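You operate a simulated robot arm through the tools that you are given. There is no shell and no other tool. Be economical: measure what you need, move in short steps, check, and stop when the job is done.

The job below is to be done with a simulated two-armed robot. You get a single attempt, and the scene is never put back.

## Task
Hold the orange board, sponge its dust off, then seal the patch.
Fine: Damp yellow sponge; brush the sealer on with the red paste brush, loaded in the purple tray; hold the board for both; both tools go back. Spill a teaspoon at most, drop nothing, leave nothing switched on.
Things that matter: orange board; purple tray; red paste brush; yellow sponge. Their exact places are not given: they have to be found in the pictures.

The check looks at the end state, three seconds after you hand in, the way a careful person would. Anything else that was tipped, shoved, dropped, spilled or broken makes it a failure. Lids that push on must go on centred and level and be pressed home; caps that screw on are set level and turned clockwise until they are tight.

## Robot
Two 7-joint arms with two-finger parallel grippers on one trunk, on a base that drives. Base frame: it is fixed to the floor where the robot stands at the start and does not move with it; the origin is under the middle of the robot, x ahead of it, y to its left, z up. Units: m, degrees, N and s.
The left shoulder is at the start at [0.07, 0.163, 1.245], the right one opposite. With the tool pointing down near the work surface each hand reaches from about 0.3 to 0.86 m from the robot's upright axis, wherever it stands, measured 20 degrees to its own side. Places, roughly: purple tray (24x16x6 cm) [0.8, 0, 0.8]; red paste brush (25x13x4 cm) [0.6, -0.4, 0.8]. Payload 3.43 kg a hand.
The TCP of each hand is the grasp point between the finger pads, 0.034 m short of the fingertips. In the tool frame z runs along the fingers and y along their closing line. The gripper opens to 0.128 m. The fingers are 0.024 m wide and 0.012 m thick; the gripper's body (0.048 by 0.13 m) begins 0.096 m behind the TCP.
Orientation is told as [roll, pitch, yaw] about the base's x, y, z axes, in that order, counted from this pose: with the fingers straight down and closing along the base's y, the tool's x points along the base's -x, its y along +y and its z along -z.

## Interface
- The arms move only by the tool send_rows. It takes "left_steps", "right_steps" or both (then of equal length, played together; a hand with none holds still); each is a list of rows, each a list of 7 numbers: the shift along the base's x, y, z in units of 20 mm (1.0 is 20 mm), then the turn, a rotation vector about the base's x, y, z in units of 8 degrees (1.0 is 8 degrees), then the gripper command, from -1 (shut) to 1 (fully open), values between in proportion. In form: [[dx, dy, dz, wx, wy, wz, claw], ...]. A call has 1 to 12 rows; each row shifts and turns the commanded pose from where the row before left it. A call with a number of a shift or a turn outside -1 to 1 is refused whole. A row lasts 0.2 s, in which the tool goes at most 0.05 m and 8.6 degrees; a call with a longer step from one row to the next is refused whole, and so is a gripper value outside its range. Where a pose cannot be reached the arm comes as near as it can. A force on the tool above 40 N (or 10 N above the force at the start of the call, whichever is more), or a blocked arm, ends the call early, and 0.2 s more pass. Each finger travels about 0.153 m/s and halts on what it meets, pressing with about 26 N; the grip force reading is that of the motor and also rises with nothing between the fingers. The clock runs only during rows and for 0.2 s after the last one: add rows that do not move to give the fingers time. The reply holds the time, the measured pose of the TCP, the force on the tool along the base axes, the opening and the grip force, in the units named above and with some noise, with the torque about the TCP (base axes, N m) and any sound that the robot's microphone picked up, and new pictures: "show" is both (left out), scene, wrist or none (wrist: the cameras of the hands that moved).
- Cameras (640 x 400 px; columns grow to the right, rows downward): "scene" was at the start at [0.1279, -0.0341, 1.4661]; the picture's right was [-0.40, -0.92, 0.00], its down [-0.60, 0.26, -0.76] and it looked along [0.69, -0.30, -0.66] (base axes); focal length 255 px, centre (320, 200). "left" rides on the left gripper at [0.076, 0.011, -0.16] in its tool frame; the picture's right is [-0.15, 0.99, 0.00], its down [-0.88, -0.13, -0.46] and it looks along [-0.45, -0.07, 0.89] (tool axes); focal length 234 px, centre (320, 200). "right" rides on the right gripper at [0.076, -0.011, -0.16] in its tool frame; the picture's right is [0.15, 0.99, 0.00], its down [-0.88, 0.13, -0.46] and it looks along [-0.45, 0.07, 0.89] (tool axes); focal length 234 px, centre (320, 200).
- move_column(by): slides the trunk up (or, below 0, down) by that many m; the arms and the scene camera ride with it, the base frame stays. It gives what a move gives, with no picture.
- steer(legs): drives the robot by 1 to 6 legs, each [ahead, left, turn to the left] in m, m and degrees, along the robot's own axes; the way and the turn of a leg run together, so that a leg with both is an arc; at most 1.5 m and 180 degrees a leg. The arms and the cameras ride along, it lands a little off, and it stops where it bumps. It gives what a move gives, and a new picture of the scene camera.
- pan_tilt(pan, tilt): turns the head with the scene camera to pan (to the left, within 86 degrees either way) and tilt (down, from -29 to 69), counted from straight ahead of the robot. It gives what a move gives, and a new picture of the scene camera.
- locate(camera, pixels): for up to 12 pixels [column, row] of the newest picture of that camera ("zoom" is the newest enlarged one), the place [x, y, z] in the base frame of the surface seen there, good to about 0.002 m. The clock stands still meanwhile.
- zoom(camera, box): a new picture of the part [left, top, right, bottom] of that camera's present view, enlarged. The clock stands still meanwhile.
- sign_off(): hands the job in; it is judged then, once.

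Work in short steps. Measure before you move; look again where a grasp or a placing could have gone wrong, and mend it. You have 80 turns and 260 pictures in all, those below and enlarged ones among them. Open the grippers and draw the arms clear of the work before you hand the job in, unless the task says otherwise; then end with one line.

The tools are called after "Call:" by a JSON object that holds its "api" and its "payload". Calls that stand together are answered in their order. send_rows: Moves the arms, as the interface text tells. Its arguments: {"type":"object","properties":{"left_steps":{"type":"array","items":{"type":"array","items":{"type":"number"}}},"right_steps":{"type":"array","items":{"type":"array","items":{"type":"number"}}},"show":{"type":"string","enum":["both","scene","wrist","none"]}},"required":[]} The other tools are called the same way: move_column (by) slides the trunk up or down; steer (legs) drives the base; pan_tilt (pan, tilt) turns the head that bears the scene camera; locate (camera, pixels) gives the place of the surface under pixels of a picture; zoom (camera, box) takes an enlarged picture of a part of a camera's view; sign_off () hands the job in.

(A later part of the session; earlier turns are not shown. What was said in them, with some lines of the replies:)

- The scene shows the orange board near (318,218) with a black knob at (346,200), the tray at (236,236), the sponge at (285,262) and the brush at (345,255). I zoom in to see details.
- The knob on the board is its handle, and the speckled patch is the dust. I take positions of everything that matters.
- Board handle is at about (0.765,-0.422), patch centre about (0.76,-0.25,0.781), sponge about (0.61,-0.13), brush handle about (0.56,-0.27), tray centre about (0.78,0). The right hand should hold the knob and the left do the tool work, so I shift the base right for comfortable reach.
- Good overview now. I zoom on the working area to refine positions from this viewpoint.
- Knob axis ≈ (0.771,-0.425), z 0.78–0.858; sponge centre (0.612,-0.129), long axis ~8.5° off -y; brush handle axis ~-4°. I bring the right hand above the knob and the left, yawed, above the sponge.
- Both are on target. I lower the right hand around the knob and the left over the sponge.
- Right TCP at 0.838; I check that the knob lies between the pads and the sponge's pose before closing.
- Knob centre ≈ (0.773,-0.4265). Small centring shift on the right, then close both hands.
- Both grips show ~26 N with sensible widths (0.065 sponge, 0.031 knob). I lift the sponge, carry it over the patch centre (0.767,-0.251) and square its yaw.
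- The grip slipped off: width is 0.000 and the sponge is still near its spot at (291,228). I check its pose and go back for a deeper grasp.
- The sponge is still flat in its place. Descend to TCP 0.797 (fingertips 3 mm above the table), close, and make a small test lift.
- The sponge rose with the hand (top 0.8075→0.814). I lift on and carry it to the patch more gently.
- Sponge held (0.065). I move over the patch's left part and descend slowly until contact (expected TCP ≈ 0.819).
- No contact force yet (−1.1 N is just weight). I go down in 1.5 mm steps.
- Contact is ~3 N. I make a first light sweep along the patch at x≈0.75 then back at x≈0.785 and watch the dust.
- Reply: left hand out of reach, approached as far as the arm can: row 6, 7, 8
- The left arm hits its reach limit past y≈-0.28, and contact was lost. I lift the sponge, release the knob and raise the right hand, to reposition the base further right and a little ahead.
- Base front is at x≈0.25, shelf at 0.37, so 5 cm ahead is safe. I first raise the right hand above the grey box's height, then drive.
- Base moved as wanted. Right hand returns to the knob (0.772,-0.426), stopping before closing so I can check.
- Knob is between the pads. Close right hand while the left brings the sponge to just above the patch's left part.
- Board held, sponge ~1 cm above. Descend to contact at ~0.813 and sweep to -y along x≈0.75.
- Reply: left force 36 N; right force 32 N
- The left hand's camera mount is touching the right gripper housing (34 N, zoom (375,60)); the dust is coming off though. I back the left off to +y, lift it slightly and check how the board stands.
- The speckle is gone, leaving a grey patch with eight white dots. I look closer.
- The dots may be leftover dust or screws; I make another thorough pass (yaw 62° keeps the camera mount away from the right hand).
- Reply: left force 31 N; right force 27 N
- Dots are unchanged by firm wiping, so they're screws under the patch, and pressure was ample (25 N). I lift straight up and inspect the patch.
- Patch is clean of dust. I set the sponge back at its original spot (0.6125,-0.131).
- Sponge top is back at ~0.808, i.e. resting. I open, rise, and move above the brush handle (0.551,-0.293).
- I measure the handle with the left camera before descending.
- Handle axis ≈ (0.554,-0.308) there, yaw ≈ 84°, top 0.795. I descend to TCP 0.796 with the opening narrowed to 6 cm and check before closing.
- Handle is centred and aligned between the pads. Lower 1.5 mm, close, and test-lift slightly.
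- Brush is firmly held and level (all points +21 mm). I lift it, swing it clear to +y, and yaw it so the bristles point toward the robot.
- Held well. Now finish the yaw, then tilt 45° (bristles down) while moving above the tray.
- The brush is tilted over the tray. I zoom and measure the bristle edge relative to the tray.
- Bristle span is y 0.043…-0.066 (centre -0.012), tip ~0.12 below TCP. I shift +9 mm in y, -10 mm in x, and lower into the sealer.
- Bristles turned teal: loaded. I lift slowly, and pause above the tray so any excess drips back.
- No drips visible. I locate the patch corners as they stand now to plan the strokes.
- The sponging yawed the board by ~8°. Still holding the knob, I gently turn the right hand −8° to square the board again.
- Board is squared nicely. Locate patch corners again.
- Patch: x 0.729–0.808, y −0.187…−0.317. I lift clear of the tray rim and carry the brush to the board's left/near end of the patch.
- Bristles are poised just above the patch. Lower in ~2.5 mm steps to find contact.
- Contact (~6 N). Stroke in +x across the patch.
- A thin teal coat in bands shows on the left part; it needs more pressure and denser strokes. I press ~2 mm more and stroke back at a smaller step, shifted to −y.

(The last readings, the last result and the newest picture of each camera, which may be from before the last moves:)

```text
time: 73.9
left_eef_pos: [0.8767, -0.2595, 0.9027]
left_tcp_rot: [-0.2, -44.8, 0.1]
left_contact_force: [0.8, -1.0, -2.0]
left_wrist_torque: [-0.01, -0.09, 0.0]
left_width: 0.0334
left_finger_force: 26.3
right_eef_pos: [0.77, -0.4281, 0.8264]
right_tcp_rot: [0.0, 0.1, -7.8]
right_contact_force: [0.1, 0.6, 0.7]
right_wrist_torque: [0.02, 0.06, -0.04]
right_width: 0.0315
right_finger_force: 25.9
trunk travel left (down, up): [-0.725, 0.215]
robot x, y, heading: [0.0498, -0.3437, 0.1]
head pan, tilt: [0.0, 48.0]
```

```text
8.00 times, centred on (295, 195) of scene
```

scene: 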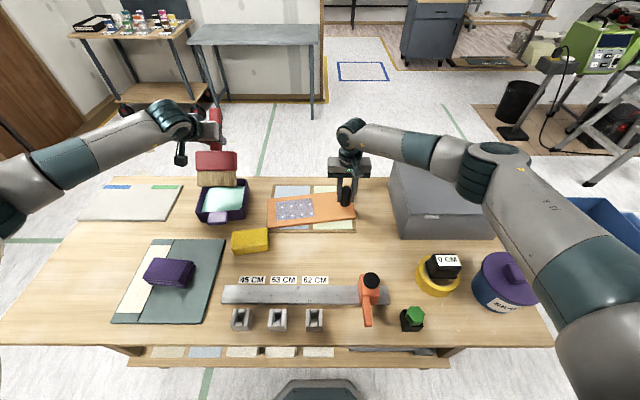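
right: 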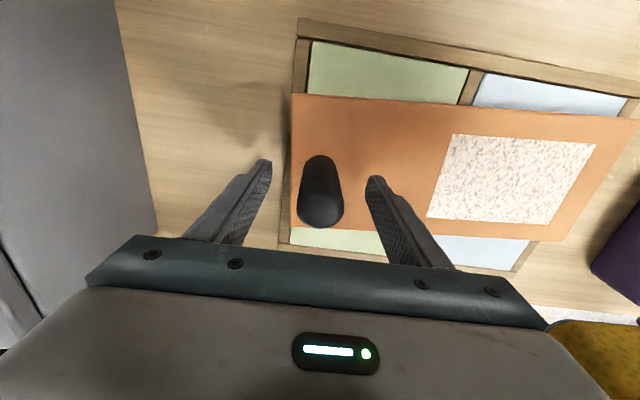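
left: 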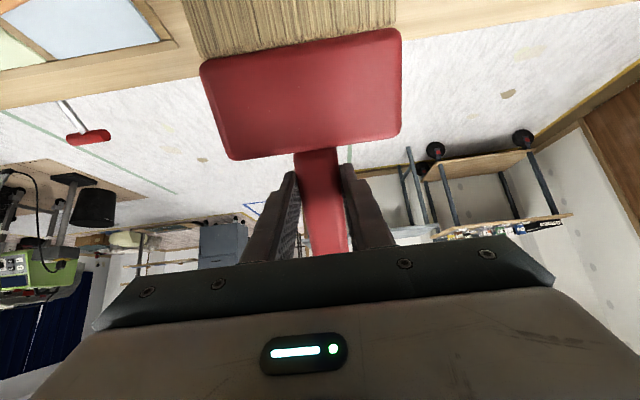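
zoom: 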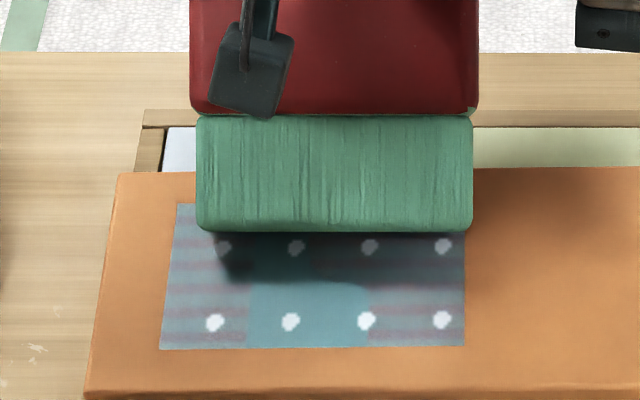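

Coat is fuller in the middle; at the end of the last stroke contact was lost. I check the brush's seat in the grip and the tip height.

Call:
{"api": "locate", "payload": {"camera": "zoom", "pixels": [[335, 222], [230, 222], [440, 222], [335, 130], [335, 80], [300, 340], [400, 300], [135, 200]]}}

Call:
{"api": "zoom", "payload": {"camera": "scene", "box": [220, 120, 380, 240]}}

```text
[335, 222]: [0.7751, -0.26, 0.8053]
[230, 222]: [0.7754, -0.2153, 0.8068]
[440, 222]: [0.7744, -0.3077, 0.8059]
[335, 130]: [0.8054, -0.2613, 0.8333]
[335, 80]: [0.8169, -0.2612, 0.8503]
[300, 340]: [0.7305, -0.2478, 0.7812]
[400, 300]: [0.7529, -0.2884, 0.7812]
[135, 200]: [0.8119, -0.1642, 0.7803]
```

```text
3.33 times, centred on (300, 180) of scene
```

zoom: 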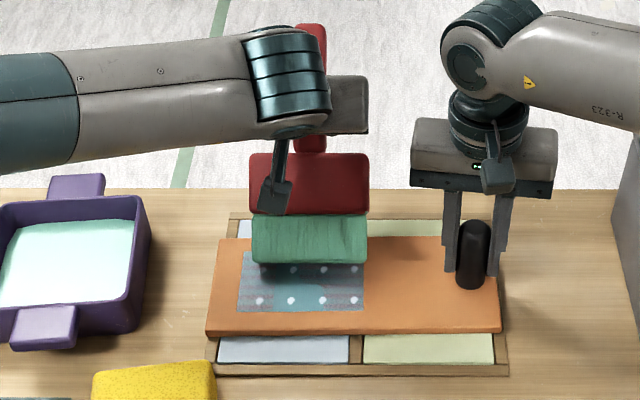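

Seat is fine, just too little pressure. I press ~3 mm more and make a dense pass back along −x on the right portion.

Call:
{"api": "send_rows", "payload": {"left_steps": [[0.35, -0.3, 0, 0, 0, 0, -1], [0, 0, -0.15, 0, 0, 0, -1], [-0.3, 0, 0, 0, 0, 0, -1], [-0.3, 0, 0, 0, 0, 0, -1], [-0.3, 0, 0, 0, 0, 0, -1], [-0.3, 0, 0, 0, 0, 0, -1], [-0.3, 0, 0, 0, 0, 0, -1], [-0.3, 0, 0, 0, 0, 0, -1], [-0.3, 0, 0, 0, 0, 0, -1], [-0.3, 0, 0, 0, 0, 0, -1], [-0.3, 0, 0, 0, 0, 0, -1], [-0.3, 0, 0, 0, 0, 0, -1]], "show": "none"}}

Call:
{"api": "send_rows", "payload": {"left_steps": [[-0.3, 0, 0, 0, 0, 0, -1], [-0.3, 0, 0, 0, 0, 0, -1], [-0.3, 0, 0, 0, 0, 0, -1], [-0.3, 0, 0, 0, 0, 0, -1], [-0.3, 0, 0, 0, 0, 0, -1]], "show": "none"}}

Call:
{"api": "zoom", "payload": {"camera": "scene", "box": [260, 170, 330, 220]}}

```text
time: 76.5
left_eef_pos: [0.8234, -0.2671, 0.8995]
left_tcp_rot: [-0.2, -44.8, 0.1]
left_contact_force: [2.6, -0.1, 6.5]
left_wrist_torque: [-0.02, 0.33, 0.03]
left_width: 0.0334
left_finger_force: 25.8
right_eef_pos: [0.7714, -0.4279, 0.8261]
right_tcp_rot: [0.1, 0.0, -7.9]
right_contact_force: [-2.5, 0.0, -3.6]
right_wrist_torque: [-0.24, -0.04, 0.24]
right_width: 0.031
right_finger_force: 26.1
trunk travel left (down, up): [-0.725, 0.215]
robot x, y, heading: [0.0484, -0.3457, 0.2]
head pan, tilt: [0.0, 48.0]
```

```text
time: 77.7
left_eef_pos: [0.7928, -0.2663, 0.8993]
left_tcp_rot: [-0.1, -44.9, 0.0]
left_contact_force: [3.1, -1.1, 6.9]
left_wrist_torque: [-0.01, 0.32, 0.06]
left_width: 0.0335
left_finger_force: 25.8
right_eef_pos: [0.7704, -0.4286, 0.8266]
right_tcp_rot: [0.0, 0.0, -7.8]
right_contact_force: [-2.1, 0.6, -2.8]
right_wrist_torque: [-0.28, -0.23, 0.09]
right_width: 0.0312
right_finger_force: 26.4
trunk travel left (down, up): [-0.725, 0.215]
robot x, y, heading: [0.0526, -0.3447, 0.2]
head pan, tilt: [0.0, 48.0]
```

```text
8.00 times, centred on (295, 195) of scene
```

zoom: 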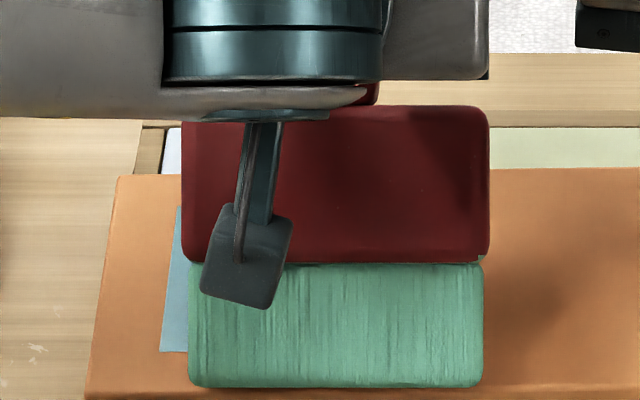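

Now a dense pass in +x over the left portion (TCP y ≈ −0.237).

Call:
{"api": "send_rows", "payload": {"left_steps": [[0, 0.7, 0, 0, 0, 0, -1], [0, 0.75, 0, 0, 0, 0, -1], [0.3, 0, 0, 0, 0, 0, -1], [0.3, 0, 0, 0, 0, 0, -1], [0.3, 0, 0, 0, 0, 0, -1], [0.3, 0, 0, 0, 0, 0, -1], [0.3, 0, 0, 0, 0, 0, -1], [0.3, 0, 0, 0, 0, 0, -1], [0.3, 0, 0, 0, 0, 0, -1], [0.3, 0, 0, 0, 0, 0, -1], [0.3, 0, 0, 0, 0, 0, -1], [0.3, 0, 0, 0, 0, 0, -1]], "show": "none"}}

Call:
{"api": "send_rows", "payload": {"left_steps": [[0.3, 0, 0, 0, 0, 0, -1], [0.3, 0, 0, 0, 0, 0, -1], [0.3, 0, 0, 0, 0, 0, -1], [0.3, 0, 0, 0, 0, 0, -1], [0.3, 0, 0, 0, 0, 0, -1], [0.2, 0, 0.1, 0, 0, 0, -1], [0.3, 0, 0.4, 0, 0, 0, -1], [0, 0, 0.7, 0, 0, 0, -1], [0, 0, 0.7, 0, 0, 0, -1]], "show": "none"}}

Call:
{"api": "zoom", "payload": {"camera": "scene", "box": [260, 170, 330, 220]}}

```text
time: 80.3
left_eef_pos: [0.8541, -0.2354, 0.899]
left_tcp_rot: [-0.2, -44.7, 0.1]
left_contact_force: [-0.1, -0.9, 0.0]
left_wrist_torque: [0.09, 0.26, 0.06]
left_width: 0.0333
left_finger_force: 26.1
right_eef_pos: [0.7705, -0.4274, 0.8279]
right_tcp_rot: [0.0, 0.0, -7.8]
right_contact_force: [0.4, 0.5, -0.9]
right_wrist_torque: [-0.07, 0.16, -0.12]
right_width: 0.0314
right_finger_force: 25.8
trunk travel left (down, up): [-0.725, 0.215]
robot x, y, heading: [0.0503, -0.341, 0.2]
head pan, tilt: [0.0, 48.0]
```

```text
time: 82.3
left_eef_pos: [0.8929, -0.2351, 0.9376]
left_tcp_rot: [0.0, -44.8, 0.1]
left_contact_force: [0.3, -0.3, -1.7]
left_wrist_torque: [0.02, -0.04, -0.02]
left_width: 0.0333
left_finger_force: 26.1
right_eef_pos: [0.7716, -0.4285, 0.8265]
right_tcp_rot: [0.0, -0.1, -7.7]
right_contact_force: [1.0, 0.4, -0.7]
right_wrist_torque: [0.09, 0.07, 0.02]
right_width: 0.0311
right_finger_force: 26.0
trunk travel left (down, up): [-0.725, 0.215]
robot x, y, heading: [0.0495, -0.3438, 0.4]
head pan, tilt: [0.0, 48.0]
```

```text
8.00 times, centred on (295, 195) of scene
```

zoom: 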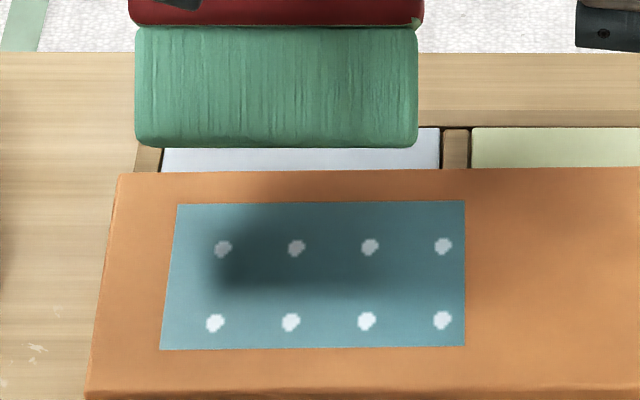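

The patch is now evenly teal. I inspect the dots and surroundings closely for missed spots or drips.

Call:
{"api": "zoom", "payload": {"camera": "scene", "box": [275, 190, 323, 216]}}

Call:
{"api": "zoom", "payload": {"camera": "scene", "box": [180, 150, 380, 270]}}

Call:
{"api": "zoom", "payload": {"camera": "right", "box": [320, 60, 640, 270]}}

```text
13.33 times, centred on (299, 203) of scene
```

zoom: 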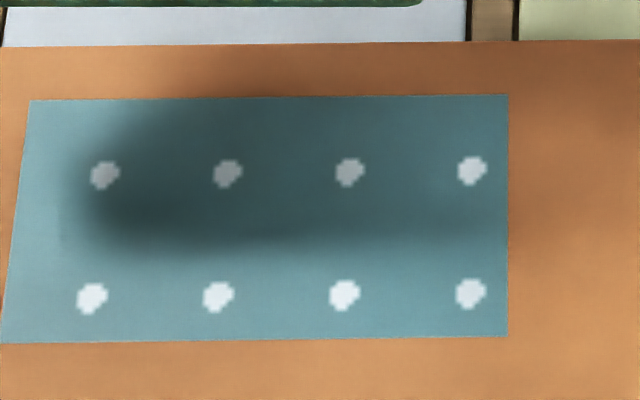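

```text
3.20 times, centred on (280, 210) of scene
```

zoom: 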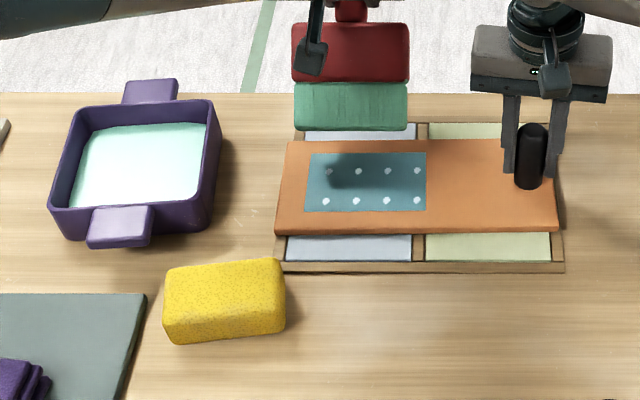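

```text
1.90 times, centred on (480, 165) of right
```

zoom: 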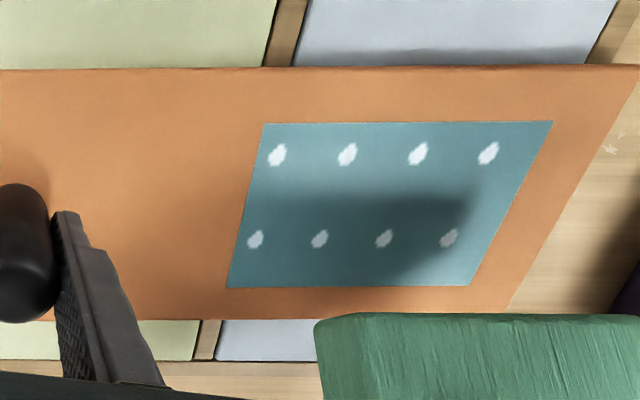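

Seal coat is even and no drips are visible; the dots are just the patch's own pattern. I untilt the brush and bring it back along the way it came.

Call:
{"api": "send_rows", "payload": {"left_steps": [[-1, 0.36, 0.29, 0, 0.7, 0, -1], [-1, 0.36, 0.29, 0, 0.7, 0, -1], [-1, 0.36, 0.29, 0, 0.7, 0, -1], [-1, 0.36, 0.29, 0, 0.7, 0, -1], [-1, 0.36, 0.29, 0, 0.7, 0, -1], [-1, 0.36, 0.29, 0, 0.7, 0, -1], [-1, 0.36, 0.29, 0, 0.7, 0, -1], [-1, 0.36, 0.29, 0, 0.7, 0, -1], [-1, 0.36, 0, 0, 0, 0.78, -1], [-1, 0.36, 0, 0, 0, 0.78, -1], [-1, 0.36, 0, 0, 0, 0.78, -1], [-1, 0.36, 0, 0, 0, 0.78, -1]]}}

```text
time: 84.9
left_eef_pos: [0.6528, -0.1492, 0.9835]
left_tcp_rot: [0.0, 0.0, 25.1]
left_contact_force: [-0.2, -1.1, -2.3]
left_wrist_torque: [0.04, -0.09, -0.02]
left_width: 0.0335
left_finger_force: 26.1
right_eef_pos: [0.7701, -0.4281, 0.8269]
right_tcp_rot: [0.0, 0.0, -7.9]
right_contact_force: [0.8, 0.5, -0.6]
right_wrist_torque: [-0.14, 0.0, 0.0]
right_width: 0.0312
right_finger_force: 26.2
trunk travel left (down, up): [-0.725, 0.215]
robot x, y, heading: [0.0496, -0.3443, -0.0]
head pan, tilt: [0.0, 48.0]
```

scene: 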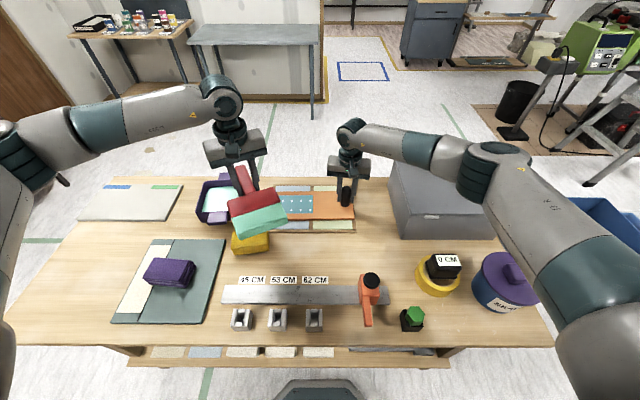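
left: 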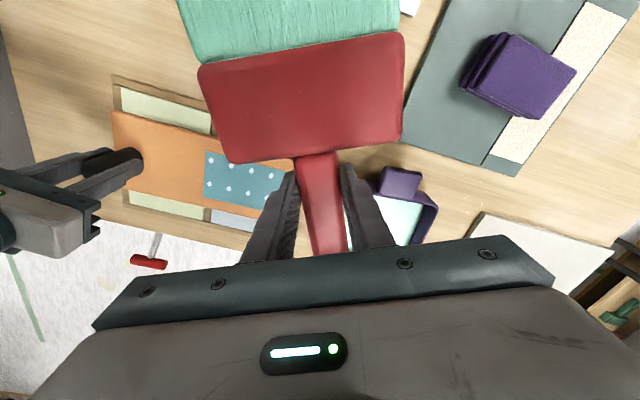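

Grip intact. Now reverse to just above the brush's original place.

Call:
{"api": "send_rows", "payload": {"left_steps": [[-0.54, -0.8, -0.55, 0, 0, 0.82, -1], [-0.54, -0.8, -0.55, 0, 0, 0.82, -1], [-0.54, -0.8, -0.55, 0, 0, 0.82, -1], [-0.54, -0.8, -0.55, 0, 0, 0.82, -1], [-0.54, -0.8, -0.55, 0, 0, 0.82, -1], [-0.54, -0.8, -0.55, 0, 0, 0.82, -1], [-0.54, -0.8, -0.55, 0, 0, 0.82, -1], [-0.54, -0.8, -0.55, 0, 0, 0.82, -1], [-0.54, -0.8, -0.55, 0, 0, 0.82, -1], [0, -0.22, -0.57, 0, 0, 0, -1], [0, -0.22, -0.57, 0, 0, 0, -1], [0, -0.22, -0.57, 0, 0, 0, -1]]}}

Call:
{"api": "locate", "payload": {"camera": "left", "pixels": [[290, 110], [290, 20], [320, 220], [240, 90], [370, 80]]}}

```text
time: 87.5
left_eef_pos: [0.5561, -0.3077, 0.8508]
left_tcp_rot: [0.2, 0.1, 84.1]
left_contact_force: [0.6, -0.5, -1.8]
left_wrist_torque: [0.13, -0.03, 0.02]
left_width: 0.0336
left_finger_force: 25.6
right_eef_pos: [0.7711, -0.4276, 0.8262]
right_tcp_rot: [0.1, 0.0, -7.8]
right_contact_force: [0.9, -0.4, -0.8]
right_wrist_torque: [-0.02, 0.01, -0.05]
right_width: 0.0312
right_finger_force: 26.2
trunk travel left (down, up): [-0.725, 0.215]
robot x, y, heading: [0.0518, -0.3432, 0.1]
head pan, tilt: [0.0, 48.0]
```

scene: 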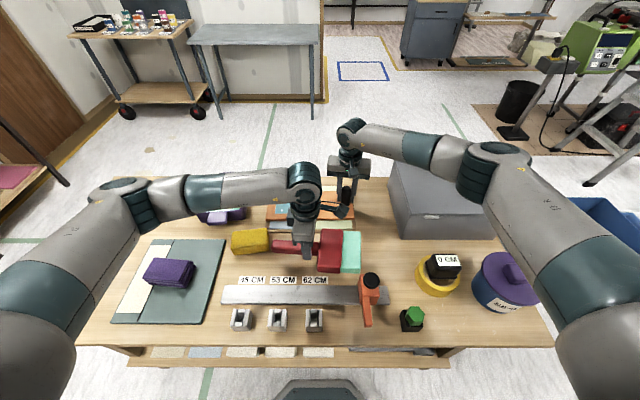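
left: 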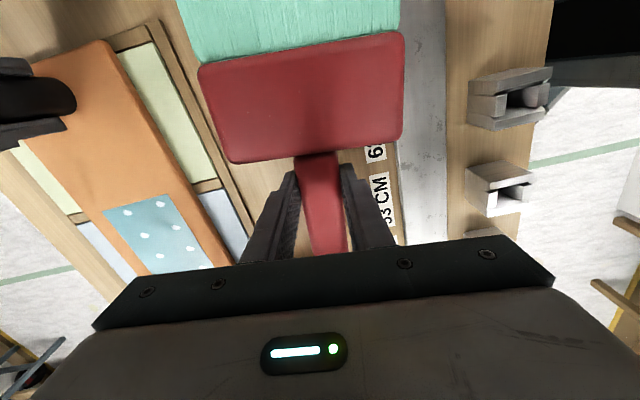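

```text
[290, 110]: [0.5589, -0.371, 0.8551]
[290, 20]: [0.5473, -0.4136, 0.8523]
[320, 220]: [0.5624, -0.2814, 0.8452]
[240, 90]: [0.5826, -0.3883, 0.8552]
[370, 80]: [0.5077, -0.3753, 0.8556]
```

The brush pitched ~3.7° bristle-up in the grip, so I correct with a small roll of the hand while lowering, to set it down flat.

Call:
{"api": "send_rows", "payload": {"left_steps": [[0, 0, 0, 0.22, 0, 0, -1], [0, 0, 0, 0.23, 0, 0, -1], [-0.03, 0.03, -0.7, 0, 0, 0, -1], [0, 0, -0.7, 0, 0, 0, -1], [0, 0, -0.7, 0, 0, 0, -1], [0, 0, -0.2, 0, 0, 0, -1], [0, 0, 0, 0, 0, 0, -1]], "show": "wrist"}}

Call:
{"api": "locate", "payload": {"camera": "left", "pixels": [[290, 110], [290, 20], [320, 220], [240, 90], [370, 80]]}}

```text
time: 89.1
left_eef_pos: [0.5551, -0.3074, 0.8054]
left_tcp_rot: [0.4, -3.6, 84.1]
left_contact_force: [4.0, -0.4, -0.5]
left_wrist_torque: [-0.14, 0.01, 0.58]
left_width: 0.0337
left_finger_force: 26.2
right_eef_pos: [0.7716, -0.4282, 0.8251]
right_tcp_rot: [0.0, 0.0, -7.9]
right_contact_force: [-1.1, 0.1, 0.3]
right_wrist_torque: [0.03, 0.08, -0.01]
right_width: 0.0313
right_finger_force: 25.8
trunk travel left (down, up): [-0.725, 0.215]
robot x, y, heading: [0.0474, -0.3458, 0.4]
head pan, tilt: [0.0, 48.0]
```

left: 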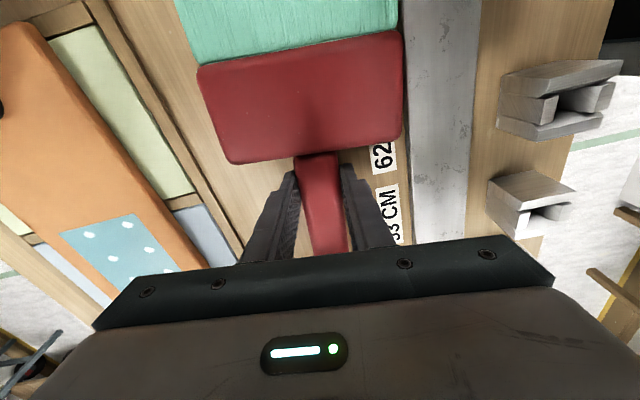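

```text
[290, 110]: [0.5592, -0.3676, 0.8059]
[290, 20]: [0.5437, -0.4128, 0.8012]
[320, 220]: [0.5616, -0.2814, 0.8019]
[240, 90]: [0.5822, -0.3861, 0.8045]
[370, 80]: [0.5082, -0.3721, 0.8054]
```

Level and ~6 mm above the table, but there's a 4 N side force: the ferrule edge seems to touch the steel ruler. I measure the clearance.

Call:
{"api": "locate", "payload": {"camera": "left", "pixels": [[400, 125], [398, 60], [412, 120], [410, 40], [440, 120], [404, 190], [425, 190], [395, 10]]}}

Call:
{"api": "zoom", "payload": {"camera": "scene", "box": [220, 220, 400, 330]}}

```text
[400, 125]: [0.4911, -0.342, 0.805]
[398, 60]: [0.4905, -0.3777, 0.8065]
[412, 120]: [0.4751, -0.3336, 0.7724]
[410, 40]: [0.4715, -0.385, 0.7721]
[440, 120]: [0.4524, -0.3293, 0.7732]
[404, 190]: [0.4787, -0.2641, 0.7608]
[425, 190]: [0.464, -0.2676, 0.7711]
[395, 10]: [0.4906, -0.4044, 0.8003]
```

```text
3.56 times, centred on (310, 275) of scene
```

zoom: 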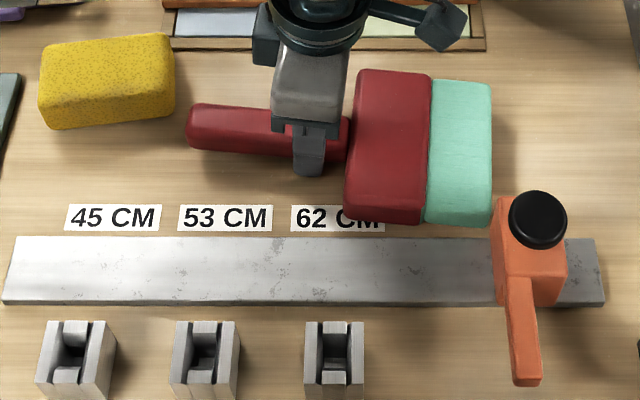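

The ruler is clear, but the bristle corner (zoom 492,215) is next to the orange slider. I measure that.

Call:
{"api": "locate", "payload": {"camera": "zoom", "pixels": [[486, 215], [488, 180], [500, 215], [515, 195], [500, 240], [495, 225], [430, 220], [490, 90], [505, 300], [350, 190]]}}

Call:
{"api": "zoom", "payload": {"camera": "scene", "box": [330, 240, 400, 300]}}

```text
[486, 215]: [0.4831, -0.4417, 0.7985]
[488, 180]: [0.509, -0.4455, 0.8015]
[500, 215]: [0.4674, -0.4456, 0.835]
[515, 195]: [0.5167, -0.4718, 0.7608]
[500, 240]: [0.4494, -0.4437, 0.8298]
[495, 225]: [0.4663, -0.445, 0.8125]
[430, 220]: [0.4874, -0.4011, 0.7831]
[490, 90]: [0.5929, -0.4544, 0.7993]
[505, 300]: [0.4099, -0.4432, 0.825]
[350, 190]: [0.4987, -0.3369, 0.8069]
```

```text
6.67 times, centred on (365, 270) of scene
```

zoom: 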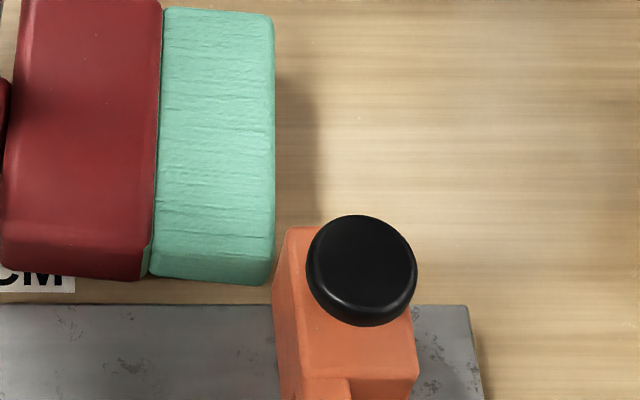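

The bristle corner just brushes the slider's back edge (≈2 mm off the original spot). I raise a little, shift +5 mm x and +4 mm y, and recheck the force.

Call:
{"api": "send_rows", "payload": {"left_steps": [[0.15, 0.1, 0.2, 0, 0, 0, -1], [0.1, 0.1, 0, 0, 0, 0, -1], [0, 0, 0, 0, 0, 0, -1]], "show": "none"}}

Call:
{"api": "zoom", "payload": {"camera": "scene", "box": [330, 240, 400, 300]}}

```text
time: 89.9
left_eef_pos: [0.5612, -0.3009, 0.8098]
left_tcp_rot: [0.3, -3.6, 84.1]
left_contact_force: [0.0, 1.2, -1.6]
left_wrist_torque: [0.13, -0.04, 0.01]
left_width: 0.0336
left_finger_force: 26.3
right_eef_pos: [0.7703, -0.4273, 0.8261]
right_tcp_rot: [0.0, 0.0, -7.9]
right_contact_force: [-0.2, -0.1, 0.0]
right_wrist_torque: [0.01, 0.04, -0.01]
right_width: 0.0311
right_finger_force: 26.1
trunk travel left (down, up): [-0.725, 0.215]
robot x, y, heading: [0.0478, -0.3437, 0.1]
head pan, tilt: [0.0, 48.0]
```

```text
6.67 times, centred on (365, 270) of scene
```

zoom: 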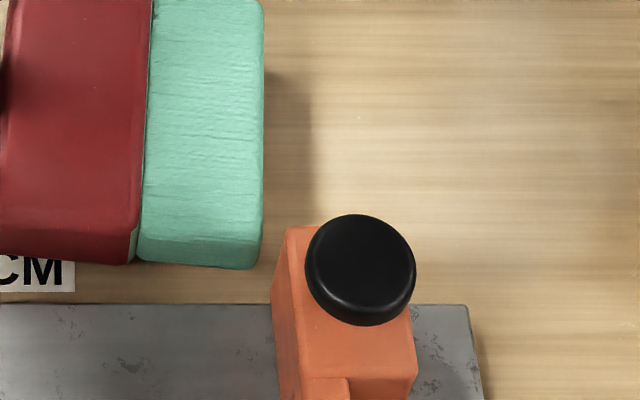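

Clear of the slider, which stands as before. Lower onto the table.

Call:
{"api": "send_rows", "payload": {"left_steps": [[0, 0, -0.25, 0, 0, 0, -1], [0, 0, -0.15, 0, 0, 0, -1], [0, 0, -0.08, 0, 0, 0, -1], [0, 0, 0, 0, 0, 0, -1]], "show": "wrist"}}

Call:
{"api": "locate", "payload": {"camera": "left", "pixels": [[290, 110], [290, 20], [320, 220], [240, 90], [370, 80]]}}

```text
time: 90.9
left_eef_pos: [0.5614, -0.3034, 0.799]
left_tcp_rot: [0.4, -3.5, 84.1]
left_contact_force: [0.8, 0.6, -2.3]
left_wrist_torque: [0.12, -0.02, 0.03]
left_width: 0.0337
left_finger_force: 25.9
right_eef_pos: [0.7713, -0.4281, 0.8259]
right_tcp_rot: [0.0, 0.0, -7.8]
right_contact_force: [-1.0, 0.0, 0.2]
right_wrist_torque: [-0.05, 0.02, 0.02]
right_width: 0.031
right_finger_force: 25.7
trunk travel left (down, up): [-0.725, 0.215]
robot x, y, heading: [0.0508, -0.3403, 0.1]
head pan, tilt: [0.0, 48.0]
```

left: 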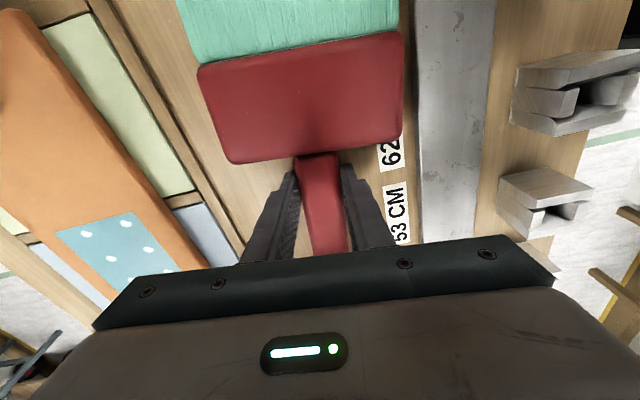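

```text
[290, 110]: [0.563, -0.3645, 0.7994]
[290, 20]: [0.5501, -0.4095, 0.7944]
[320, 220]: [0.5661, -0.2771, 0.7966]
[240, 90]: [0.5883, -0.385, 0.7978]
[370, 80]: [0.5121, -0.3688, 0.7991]
```

At table level to within 1 mm. One last 1 mm down, open and rise straight up; then the right hand opens too.

Call:
{"api": "send_rows", "payload": {"left_steps": [[0, 0, -0.06, 0, 0, 0, -1], [0, 0, 0, 0, 0, 0, -0.6], [0, 0, 0, 0, 0, 0, -0.2], [0, 0, 0, 0, 0, 0, 0], [0, 0, 0, 0, 0, 0, 0], [0, 0, 0.5, 0, 0, 0, 0], [0, 0, 0.8, 0, 0, 0, 0], [0, 0, 1, 0, 0, 0, 0], [0, 0, 1, 0, 0, 0, 0], [0, 0, 1, 0, 0, 0, 0], [0, 0, 1, 0, 0, 0, 0], [0, 0, 1, 0, 0, 0, 0]], "show": "scene"}}

Call:
{"api": "send_rows", "payload": {"right_steps": [[0, 0, 0, 0, 0, 0, -0.5], [0, 0, 0, 0, 0, 0, -0.1], [0, 0, 0, 0, 0, 0, 0.2], [0, 0, 0, 0, 0, 0, 0.2], [0, 0, 0.7, 0, 0, 0, 0.2], [0, 0, 1, 0, 0, 0, 0.2], [0, 0, 1, 0, 0, 0, 0.2], [0, 0, 1, 0, 0, 0, 0.2], [0, 0, 1, 0, 0, 0, 0.2], [0, 0, 1, 0, 0, 0, 0.2], [0, 0, 1, 0, 0, 0, 0.2], [0, 0, 1, 0, 0, 0, 0.2]], "left_steps": [[0, 0.8, 0, 0, 0, 0, 0], [0, 0.8, 0, 0, 0, 0, 0], [0, 0.8, 0, 0, 0, 0, 0], [0, 0.8, 0.5, 0, 0, 0, 0], [0, 0.8, 0.5, 0, 0, 0, 0], [0, 0.8, 0.5, 0, 0, 0, 0], [0, 0.8, 0.5, 0, 0, 0, 0], [0, 0.8, 0.5, 0, 0, 0, 0], [-0.5, 0.8, 0.5, 0, 0, 0, 0.4], [-0.5, 0.8, 0.5, 0, 0, 0, 0.6], [-0.5, 0.8, 0.5, 0, 0, 0, 0.8], [-0.5, 0.8, 0.5, 0, 0, 0, 1]]}}

```text
time: 93.5
left_eef_pos: [0.5597, -0.3021, 0.9237]
left_tcp_rot: [0.4, -3.6, 84.1]
left_contact_force: [-1.6, 0.1, -0.3]
left_wrist_torque: [-0.02, 0.01, 0.0]
left_width: 0.0643
left_finger_force: 0.0
right_eef_pos: [0.7707, -0.4276, 0.8268]
right_tcp_rot: [-0.1, 0.0, -7.8]
right_contact_force: [-0.5, -0.5, 0.2]
right_wrist_torque: [-0.19, 0.0, -0.01]
right_width: 0.0312
right_finger_force: 25.7
trunk travel left (down, up): [-0.725, 0.215]
robot x, y, heading: [0.05, -0.3437, 0.0]
head pan, tilt: [0.0, 48.0]
```

scene: 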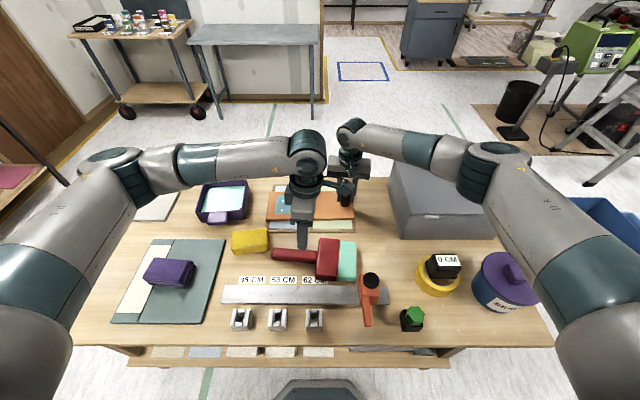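

```text
time: 96.1
left_eef_pos: [0.5224, -0.11, 1.0141]
left_tcp_rot: [0.3, -3.6, 84.1]
left_contact_force: [0.0, -0.1, 0.0]
left_wrist_torque: [0.01, 0.01, 0.0]
left_width: 0.1281
left_finger_force: 0.0
right_eef_pos: [0.7696, -0.4277, 0.9826]
right_tcp_rot: [0.0, 0.0, -7.8]
right_contact_force: [-0.1, -0.7, -0.9]
right_wrist_torque: [-0.01, -0.02, -0.01]
right_width: 0.0769
right_finger_force: 0.1
trunk travel left (down, up): [-0.725, 0.215]
robot x, y, heading: [0.0525, -0.3395, -0.0]
head pan, tilt: [0.0, 48.0]
```

scene: 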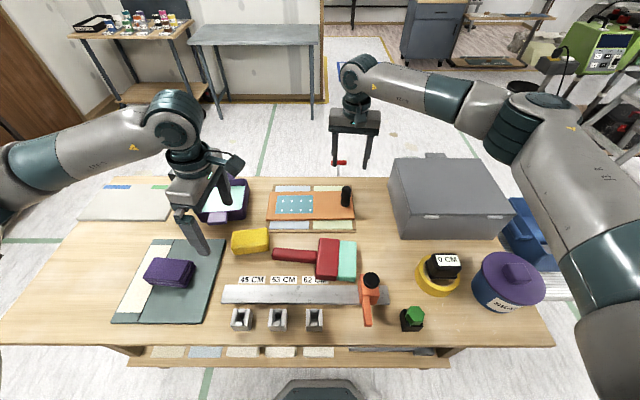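
right: 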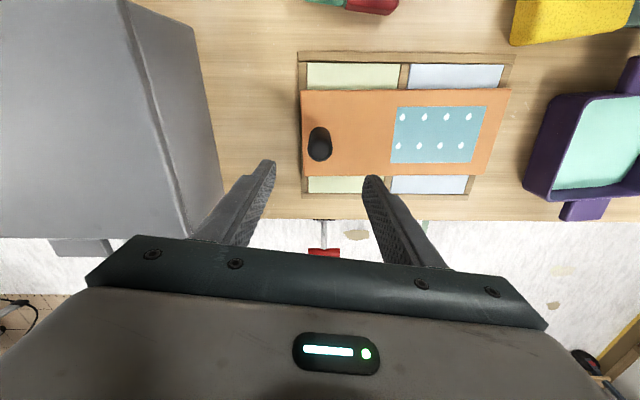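
left: 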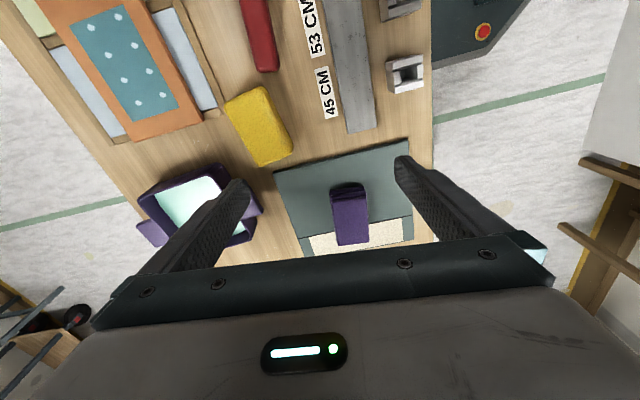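

Everything appears in place. A final close look at patch, brush and slider before retreating.

Call:
{"api": "zoom", "payload": {"camera": "scene", "box": [180, 170, 400, 330]}}

Call:
{"api": "zoom", "payload": {"camera": "right", "box": [370, 80, 510, 180]}}

Call:
{"api": "locate", "payload": {"camera": "scene", "pixels": [[328, 250], [346, 262], [290, 255], [322, 275], [250, 238], [355, 275]]}}

```text
2.50 times, centred on (290, 250) of scene
```

zoom: 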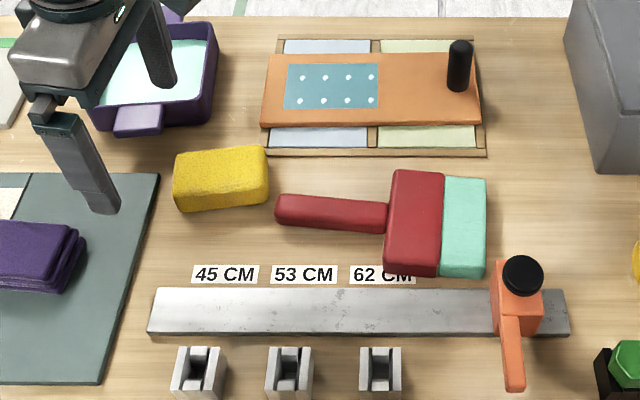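

```text
4.00 times, centred on (440, 130) of right
```

zoom: 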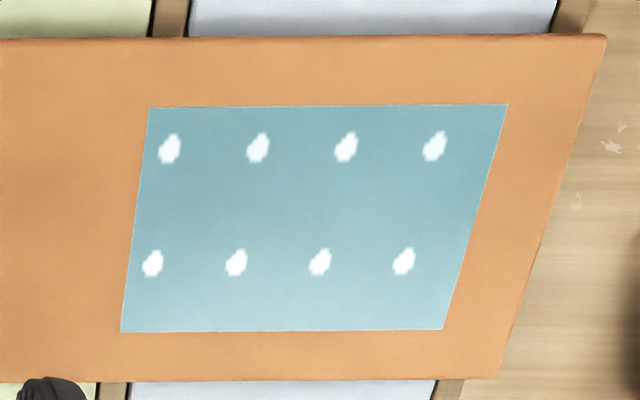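

```text
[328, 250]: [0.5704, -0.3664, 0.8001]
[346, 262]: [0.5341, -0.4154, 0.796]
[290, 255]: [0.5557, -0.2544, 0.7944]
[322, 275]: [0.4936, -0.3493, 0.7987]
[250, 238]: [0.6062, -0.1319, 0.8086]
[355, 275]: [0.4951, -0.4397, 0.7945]
```

Coat is complete, tools lie flat in their places, nothing else shifted. I draw both arms up and back.

Call:
{"api": "send_rows", "payload": {"right_steps": [[-0.5, 0, 1, 0, 0, 0, 1], [-0.8, -0.3, 1, 0, 0, 0, 1], [-0.8, -0.3, 1, 0, 0, 0, 1], [-1, -0.5, 1, 0, 0, 0, 1], [-1, -0.5, 1, 0, 0, 0, 1], [-1, -0.5, 1, 0, 0, 0, 1], [-1, -0.5, 1, 0, 0, 0, 1], [-1, -0.5, 1, 0, 0, 0, 1], [-1, -0.5, 0.5, 0, 0, 0, 1], [-1, -0.5, 0, 0, 0, 0, 1]], "left_steps": [[0, 0.5, 1, 0, 0, 0, 1], [0, 0.5, 1, 0, 0, 0, 1], [0, 0.5, 1, 0, 0, 0, 1], [0, 0.5, 1, 0, 0, 0, 1], [0, 0.5, 1, 0, 0, 0, 1], [0, 0.5, 1, 0, 0, 0, 1], [0, 0.5, 1, 0, 0, 0, 1], [0, 0.5, 1, 0, 0, 0, 1], [0, 0.5, 0, 0, 0, 0, 1], [0, 0.5, 0, 0, 0, 0, 1]], "show": "scene"}}

```text
time: 98.3
left_eef_pos: [0.521, -0.0113, 1.1738]
left_tcp_rot: [0.2, -3.6, 84.1]
left_contact_force: [-0.3, -0.2, 0.1]
left_wrist_torque: [0.03, -0.01, 0.01]
left_width: 0.1281
left_finger_force: 0.1
right_eef_pos: [0.5876, -0.511, 1.1512]
right_tcp_rot: [0.0, 0.0, -7.8]
right_contact_force: [-0.1, -1.0, -0.5]
right_wrist_torque: [0.03, 0.0, 0.0]
right_width: 0.128
right_finger_force: 0.1
trunk travel left (down, up): [-0.725, 0.215]
robot x, y, heading: [0.0512, -0.3425, -0.2]
head pan, tilt: [0.0, 48.0]
```

scene: 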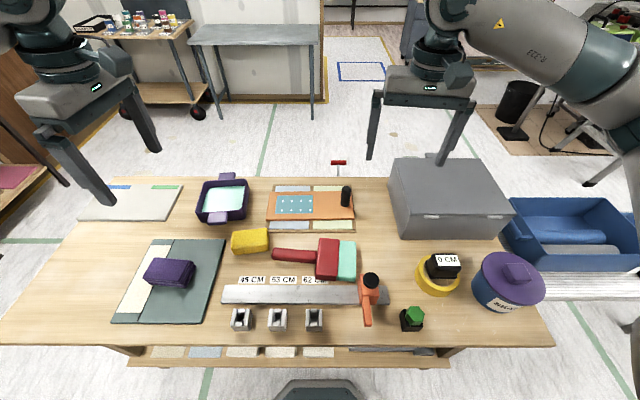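

Arms are clear, grippers open, and the work is done; I hand in.

Call:
{"api": "sign_off", "payload": {}}

```text
The job is handed in.
```

I wiped the dust off the orange board, coated the patch evenly with sealer, and set both tools back within about 1 cm of where they lay; no spills showed in the pictures. The sponge slipped from the grip on the first lift but stayed flat in place. Eight white dots remain in the patch; I took them as its own pattern because wiping and sealing left them unchanged.
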